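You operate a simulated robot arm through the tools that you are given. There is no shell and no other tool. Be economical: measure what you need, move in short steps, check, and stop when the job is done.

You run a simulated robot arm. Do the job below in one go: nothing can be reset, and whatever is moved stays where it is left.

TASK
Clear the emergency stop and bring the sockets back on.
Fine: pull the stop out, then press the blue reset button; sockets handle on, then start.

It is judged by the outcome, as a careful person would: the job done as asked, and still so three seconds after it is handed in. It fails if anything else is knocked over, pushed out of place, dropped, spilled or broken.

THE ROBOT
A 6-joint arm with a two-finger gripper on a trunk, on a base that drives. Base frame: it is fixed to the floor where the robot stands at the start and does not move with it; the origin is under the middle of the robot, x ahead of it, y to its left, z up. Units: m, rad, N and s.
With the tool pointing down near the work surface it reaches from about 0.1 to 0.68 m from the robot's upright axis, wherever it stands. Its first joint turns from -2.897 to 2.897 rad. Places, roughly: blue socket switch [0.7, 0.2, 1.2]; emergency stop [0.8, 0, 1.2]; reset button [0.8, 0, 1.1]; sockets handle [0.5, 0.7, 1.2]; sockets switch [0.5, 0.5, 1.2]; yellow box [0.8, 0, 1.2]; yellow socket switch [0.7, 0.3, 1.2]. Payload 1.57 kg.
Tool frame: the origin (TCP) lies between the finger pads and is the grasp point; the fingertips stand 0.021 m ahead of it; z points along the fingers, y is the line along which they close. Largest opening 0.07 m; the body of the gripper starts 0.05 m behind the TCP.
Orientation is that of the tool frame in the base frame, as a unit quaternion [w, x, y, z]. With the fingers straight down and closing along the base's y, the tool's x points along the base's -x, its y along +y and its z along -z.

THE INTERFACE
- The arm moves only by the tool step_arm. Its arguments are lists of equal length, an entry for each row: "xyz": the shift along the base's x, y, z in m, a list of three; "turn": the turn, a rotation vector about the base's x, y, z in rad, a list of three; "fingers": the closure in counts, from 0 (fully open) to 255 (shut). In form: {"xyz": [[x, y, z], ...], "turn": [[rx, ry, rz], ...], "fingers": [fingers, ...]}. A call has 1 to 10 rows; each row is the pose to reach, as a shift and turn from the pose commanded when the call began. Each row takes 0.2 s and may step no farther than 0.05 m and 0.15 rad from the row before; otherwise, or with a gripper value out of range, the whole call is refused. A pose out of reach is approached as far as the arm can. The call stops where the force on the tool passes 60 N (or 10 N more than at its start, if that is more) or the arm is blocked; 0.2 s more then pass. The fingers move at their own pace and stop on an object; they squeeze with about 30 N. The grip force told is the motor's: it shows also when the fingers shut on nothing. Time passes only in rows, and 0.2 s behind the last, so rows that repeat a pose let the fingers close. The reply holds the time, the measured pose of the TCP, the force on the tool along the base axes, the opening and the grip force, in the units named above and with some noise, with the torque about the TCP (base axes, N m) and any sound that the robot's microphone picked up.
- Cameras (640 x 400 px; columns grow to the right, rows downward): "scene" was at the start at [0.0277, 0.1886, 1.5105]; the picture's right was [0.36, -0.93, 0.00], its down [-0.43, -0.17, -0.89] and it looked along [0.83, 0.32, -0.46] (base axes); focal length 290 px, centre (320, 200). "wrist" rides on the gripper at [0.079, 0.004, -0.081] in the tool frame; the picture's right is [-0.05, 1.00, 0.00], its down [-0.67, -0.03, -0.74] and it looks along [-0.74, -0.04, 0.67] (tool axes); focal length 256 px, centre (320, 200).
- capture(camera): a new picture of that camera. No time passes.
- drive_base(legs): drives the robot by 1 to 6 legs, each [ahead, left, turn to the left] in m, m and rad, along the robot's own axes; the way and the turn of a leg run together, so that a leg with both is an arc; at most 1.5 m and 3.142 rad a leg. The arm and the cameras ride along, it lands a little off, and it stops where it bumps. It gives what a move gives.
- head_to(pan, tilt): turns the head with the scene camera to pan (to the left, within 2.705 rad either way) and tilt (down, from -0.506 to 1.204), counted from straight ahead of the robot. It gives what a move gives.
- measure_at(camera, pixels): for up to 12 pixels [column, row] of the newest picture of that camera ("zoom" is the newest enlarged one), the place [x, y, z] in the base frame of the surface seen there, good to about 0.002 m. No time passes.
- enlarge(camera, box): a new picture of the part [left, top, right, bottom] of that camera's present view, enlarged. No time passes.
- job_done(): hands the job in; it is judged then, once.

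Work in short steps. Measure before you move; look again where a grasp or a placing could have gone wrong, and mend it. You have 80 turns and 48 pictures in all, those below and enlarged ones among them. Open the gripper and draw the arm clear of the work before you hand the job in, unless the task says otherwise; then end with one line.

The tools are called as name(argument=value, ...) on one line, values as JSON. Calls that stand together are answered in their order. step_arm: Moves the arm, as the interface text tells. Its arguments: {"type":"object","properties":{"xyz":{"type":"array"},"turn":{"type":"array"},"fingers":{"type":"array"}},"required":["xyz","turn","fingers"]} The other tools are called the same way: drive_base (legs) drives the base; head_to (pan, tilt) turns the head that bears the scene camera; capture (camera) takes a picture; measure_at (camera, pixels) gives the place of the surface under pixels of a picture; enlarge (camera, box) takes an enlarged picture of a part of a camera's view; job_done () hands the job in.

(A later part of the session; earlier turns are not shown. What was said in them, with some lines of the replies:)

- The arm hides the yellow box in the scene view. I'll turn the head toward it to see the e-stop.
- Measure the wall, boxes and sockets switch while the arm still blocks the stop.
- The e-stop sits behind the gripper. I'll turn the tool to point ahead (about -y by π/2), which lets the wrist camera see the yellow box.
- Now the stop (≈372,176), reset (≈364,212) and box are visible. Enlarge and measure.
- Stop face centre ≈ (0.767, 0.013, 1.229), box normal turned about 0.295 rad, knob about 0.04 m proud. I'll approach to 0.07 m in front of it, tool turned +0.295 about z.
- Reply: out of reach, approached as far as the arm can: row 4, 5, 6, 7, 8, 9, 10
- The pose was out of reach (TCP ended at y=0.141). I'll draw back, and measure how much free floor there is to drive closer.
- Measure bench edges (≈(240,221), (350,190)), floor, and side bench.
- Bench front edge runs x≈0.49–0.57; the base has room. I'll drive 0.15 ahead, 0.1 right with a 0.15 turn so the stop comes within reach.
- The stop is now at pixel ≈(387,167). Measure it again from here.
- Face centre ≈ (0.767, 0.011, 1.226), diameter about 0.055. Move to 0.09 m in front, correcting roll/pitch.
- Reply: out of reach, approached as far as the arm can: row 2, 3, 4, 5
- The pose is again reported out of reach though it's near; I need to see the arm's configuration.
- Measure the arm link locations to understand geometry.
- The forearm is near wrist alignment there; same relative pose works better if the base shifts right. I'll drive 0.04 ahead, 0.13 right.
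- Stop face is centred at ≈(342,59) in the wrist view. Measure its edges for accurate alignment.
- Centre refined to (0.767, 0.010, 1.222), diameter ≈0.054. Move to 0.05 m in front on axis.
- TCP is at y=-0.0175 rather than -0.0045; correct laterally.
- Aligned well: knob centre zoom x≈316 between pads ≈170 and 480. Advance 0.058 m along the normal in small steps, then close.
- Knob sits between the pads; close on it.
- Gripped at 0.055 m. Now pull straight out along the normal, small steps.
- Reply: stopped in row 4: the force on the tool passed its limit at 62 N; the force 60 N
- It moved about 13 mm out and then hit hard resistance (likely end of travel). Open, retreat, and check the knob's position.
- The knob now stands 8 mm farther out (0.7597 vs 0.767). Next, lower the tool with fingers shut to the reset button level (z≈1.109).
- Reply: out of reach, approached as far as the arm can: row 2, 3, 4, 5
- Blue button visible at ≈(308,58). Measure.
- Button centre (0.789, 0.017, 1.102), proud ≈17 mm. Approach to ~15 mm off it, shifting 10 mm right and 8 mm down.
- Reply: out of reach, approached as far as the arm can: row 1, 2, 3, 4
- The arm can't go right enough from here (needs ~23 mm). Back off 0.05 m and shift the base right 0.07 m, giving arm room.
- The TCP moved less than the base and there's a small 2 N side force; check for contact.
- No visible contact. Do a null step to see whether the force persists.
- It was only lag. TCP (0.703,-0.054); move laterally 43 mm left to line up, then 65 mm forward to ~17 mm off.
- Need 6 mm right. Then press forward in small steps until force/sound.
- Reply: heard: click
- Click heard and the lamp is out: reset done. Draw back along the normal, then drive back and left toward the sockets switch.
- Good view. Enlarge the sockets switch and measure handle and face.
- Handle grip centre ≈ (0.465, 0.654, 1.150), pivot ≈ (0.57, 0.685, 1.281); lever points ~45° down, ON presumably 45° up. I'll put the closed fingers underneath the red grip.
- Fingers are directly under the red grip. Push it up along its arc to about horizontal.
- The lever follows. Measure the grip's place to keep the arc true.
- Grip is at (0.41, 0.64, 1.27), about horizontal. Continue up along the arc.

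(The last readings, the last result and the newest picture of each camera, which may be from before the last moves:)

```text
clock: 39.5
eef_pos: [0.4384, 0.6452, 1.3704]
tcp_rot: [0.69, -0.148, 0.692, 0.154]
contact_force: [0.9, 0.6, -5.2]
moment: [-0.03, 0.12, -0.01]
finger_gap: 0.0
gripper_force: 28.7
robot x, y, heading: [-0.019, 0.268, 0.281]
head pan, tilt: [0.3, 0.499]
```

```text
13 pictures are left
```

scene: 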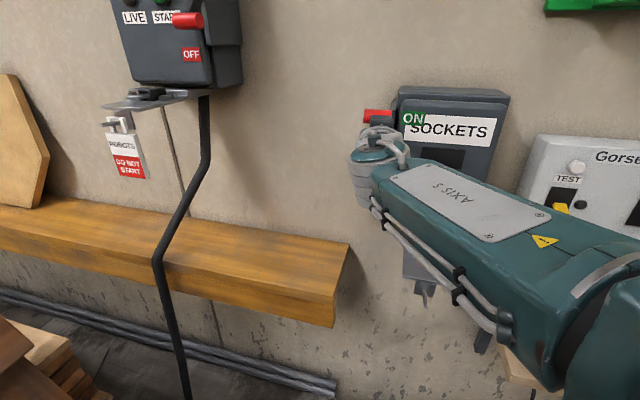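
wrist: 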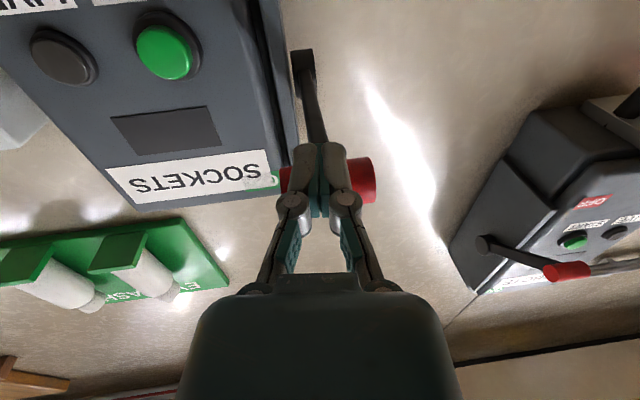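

The lever is ~40° up and the ON label shows. Push the last bit gently to the end stop.

step_arm(xyz=[[0.008, 0.0027, 0.009], [0.016, 0.0053, 0.017], [0.025, 0.008, 0.025], [0.033, 0.011, 0.031]], turn=[[0, 0, 0], [0, 0, 0], [0, 0, 0], [0, 0, 0]], fingers=[255, 255, 255, 255])

enlarge(camera="scene", box=[340, 80, 520, 200])

capture(camera="wrist")

```text
clock: 40.0
eef_pos: [0.4449, 0.6456, 1.3761]
tcp_rot: [0.686, -0.15, 0.695, 0.155]
contact_force: [-15.5, -9.2, -7.1]
moment: [0.05, 0.09, -0.06]
finger_gap: 0.0002
gripper_force: 28.1
robot x, y, heading: [-0.0199, 0.2655, 0.283]
head pan, tilt: [0.3, 0.499]
stopped in row 2: the force on the tool passed its limit at 79 N (the readings are from after the stop); the commanded pose is now the measured one
```

```text
3.33 times, centred on (430, 140) of scene
```

zoom: 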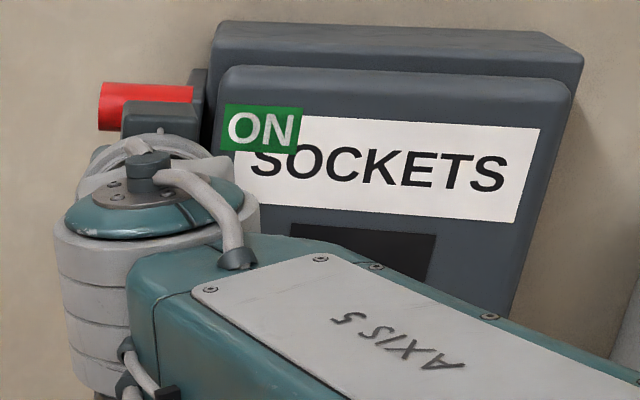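

```text
11 pictures are left
```

wrist: 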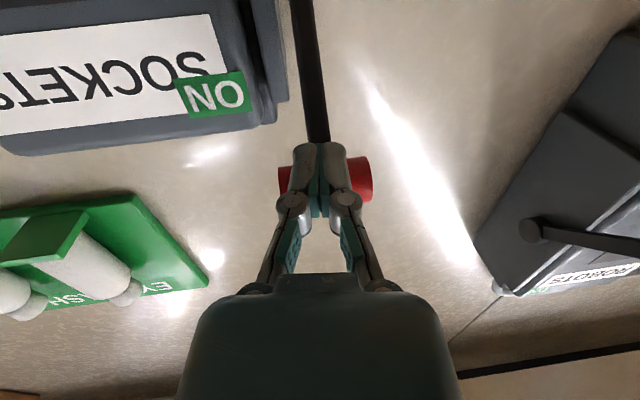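

The lever hit its stop and "ON" is displayed. Back off, then move to in front of START (0.552, 0.580, 1.232), turning the tool −0.11 about z.

step_arm(xyz=[[-0.012, -0.004, -0.012], [-0.04, -0.02, -0.02], [-0.065, -0.045, -0.05], [-0.065, -0.07, -0.09], [-0.055, -0.1, -0.125], [-0.04, -0.11, -0.144], [-0.005, -0.098, -0.144], [-0.005, -0.098, -0.144]], turn=[[0, 0, 0], [0, 0, 0], [0, 0, -0.03], [0, 0, -0.06], [0, 0, -0.09], [0, 0, -0.11], [0, 0, -0.11], [0, 0, -0.11]], fingers=[255, 255, 255, 255, 255, 255, 255, 255])

capture(camera="wrist")

```text
clock: 41.8
eef_pos: [0.4418, 0.5504, 1.2311]
tcp_rot: [0.693, -0.112, 0.702, 0.118]
contact_force: [-0.4, 1.2, 0.0]
moment: [0.03, 0.02, 0.0]
finger_gap: 0.0
gripper_force: 28.3
robot x, y, heading: [-0.0177, 0.2664, 0.281]
head pan, tilt: [0.3, 0.499]
```

```text
10 pictures are left
```

wrist: 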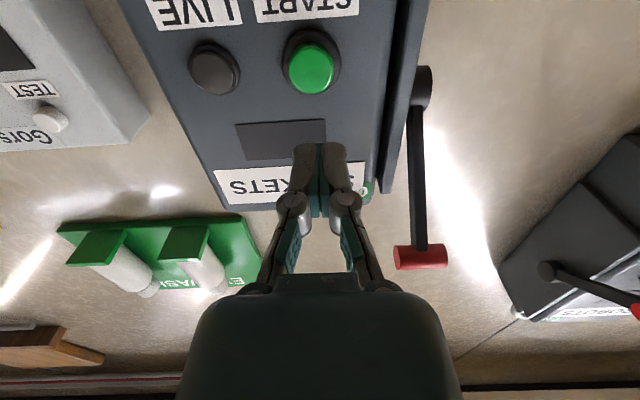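

Lever stays up. Measure START at ≈(310,68).

measure_at(camera="wrist", pixels=[[310, 70], [298, 68], [322, 68], [310, 55], [310, 85], [255, 90], [360, 90]])

```text
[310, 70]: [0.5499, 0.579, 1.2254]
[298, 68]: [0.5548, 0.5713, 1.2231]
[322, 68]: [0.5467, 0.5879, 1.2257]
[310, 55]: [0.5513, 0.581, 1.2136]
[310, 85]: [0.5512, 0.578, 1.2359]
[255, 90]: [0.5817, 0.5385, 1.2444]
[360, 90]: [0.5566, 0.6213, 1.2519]
```

START centre (0.5505, 0.5795, 1.226). Shift 7 mm right and advance, then press to ~9 mm past contact.

step_arm(xyz=[[0.026, 0.001, -0.003], [0.05, 0.009, -0.005], [0.0733, 0.0171, -0.005], [0.0733, 0.0171, -0.005]], turn=[[0, 0, 0], [0, 0, 0], [0, 0, 0], [0, 0, 0]], fingers=[255, 255, 255, 255])

capture(camera="wrist")

```text
clock: 42.8
eef_pos: [0.5153, 0.5675, 1.2279]
tcp_rot: [0.693, -0.111, 0.703, 0.116]
contact_force: [0.1, -0.9, 0.5]
moment: [-0.01, 0.04, -0.01]
finger_gap: 0.0
gripper_force: 28.7
robot x, y, heading: [-0.0233, 0.2687, 0.279]
head pan, tilt: [0.3, 0.499]
```

```text
9 pictures are left
```

wrist: 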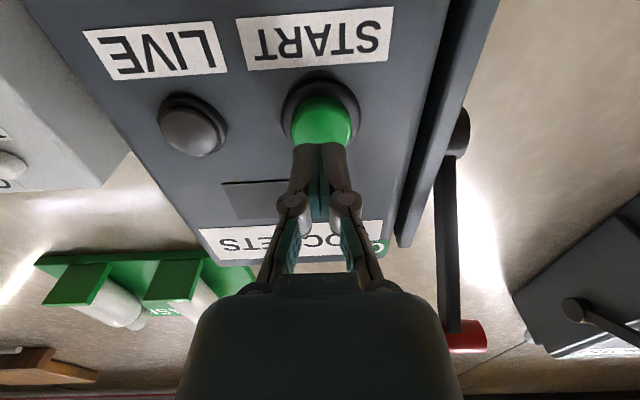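

Aligned with START (320). Press in.

step_arm(xyz=[[0.01, 0.0034, -0.001], [0.015, 0.005, -0.002], [0.019, 0.0064, -0.002], [0.022, 0.0075, -0.002], [0.025, 0.0085, -0.002], [0.025, 0.0085, -0.002]], turn=[[0, 0, 0], [0, 0, 0], [0, 0, 0], [0, 0, 0], [0, 0, 0], [0, 0, 0]], fingers=[255, 255, 255, 255, 255, 255])

capture(camera="wrist")

```text
clock: 44.2
eef_pos: [0.5382, 0.5752, 1.226]
tcp_rot: [0.693, -0.112, 0.702, 0.118]
contact_force: [-18.5, -8.4, -2.7]
moment: [0.0, -0.01, -0.06]
finger_gap: 0.0064
gripper_force: 28.4
robot x, y, heading: [-0.0195, 0.2677, 0.274]
head pan, tilt: [0.3, 0.499]
heard: click
```

```text
8 pictures are left
```

wrist: 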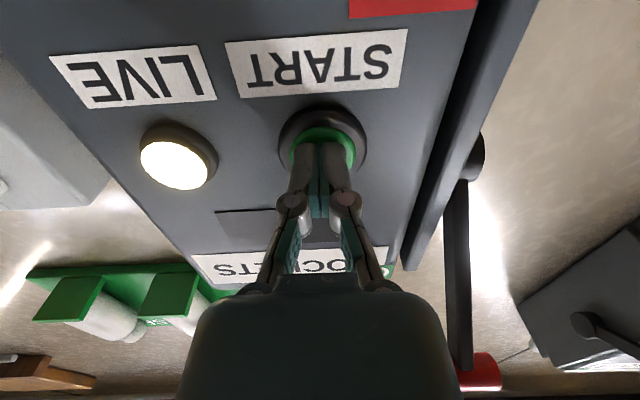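

The LIVE lamp is lit. Withdraw along the normal, open the gripper and check everything.

step_arm(xyz=[[-0.035, -0.012, 0], [-0.075, -0.025, 0], [-0.115, -0.038, 0], [-0.15, -0.05, 0], [-0.17, -0.07, 0], [-0.17, -0.07, 0]], turn=[[0, 0, 0], [0, 0, 0], [0, 0, 0], [0, 0, 0], [0, 0, 0], [0, 0, 0]], fingers=[255, 255, 255, 100, 0, 0])

head_to(pan=0.1, tilt=0.45)

capture(camera="scene")

```text
clock: 45.6
eef_pos: [0.3693, 0.5062, 1.2257]
tcp_rot: [0.693, -0.111, 0.703, 0.117]
contact_force: [0.3, 0.0, 0.3]
moment: [-0.01, 0.01, -0.01]
finger_gap: 0.0698
gripper_force: 0.2
robot x, y, heading: [-0.0166, 0.2665, 0.276]
head pan, tilt: [0.3, 0.499]
```

```text
clock: 46.3
eef_pos: [0.3677, 0.5056, 1.225]
tcp_rot: [0.693, -0.11, 0.703, 0.117]
contact_force: [0.3, -0.3, -0.4]
moment: [0.03, -0.02, 0.01]
finger_gap: 0.0701
gripper_force: 0.1
robot x, y, heading: [-0.0188, 0.2681, 0.276]
head pan, tilt: [0.099, 0.45]
```

```text
7 pictures are left
```

scene: 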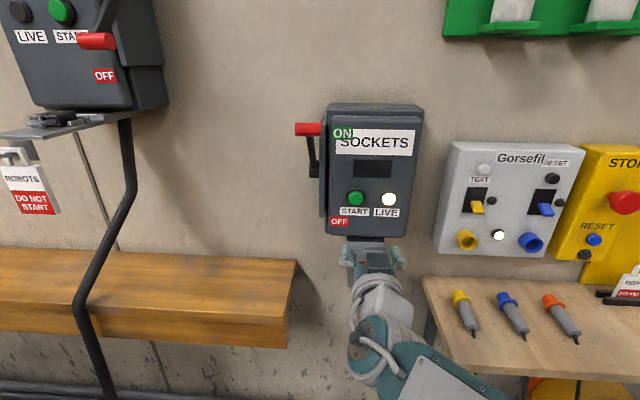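

Handle on, LIVE lit, stop pulled out and its lamp off, nothing else disturbed; the gripper is open and clear. Handing in.

job_done()

```text
The job is handed in.
```

The emergency stop is pulled out and reset, the sockets handle is on, and START has been pressed: the LIVE lamp is lit.
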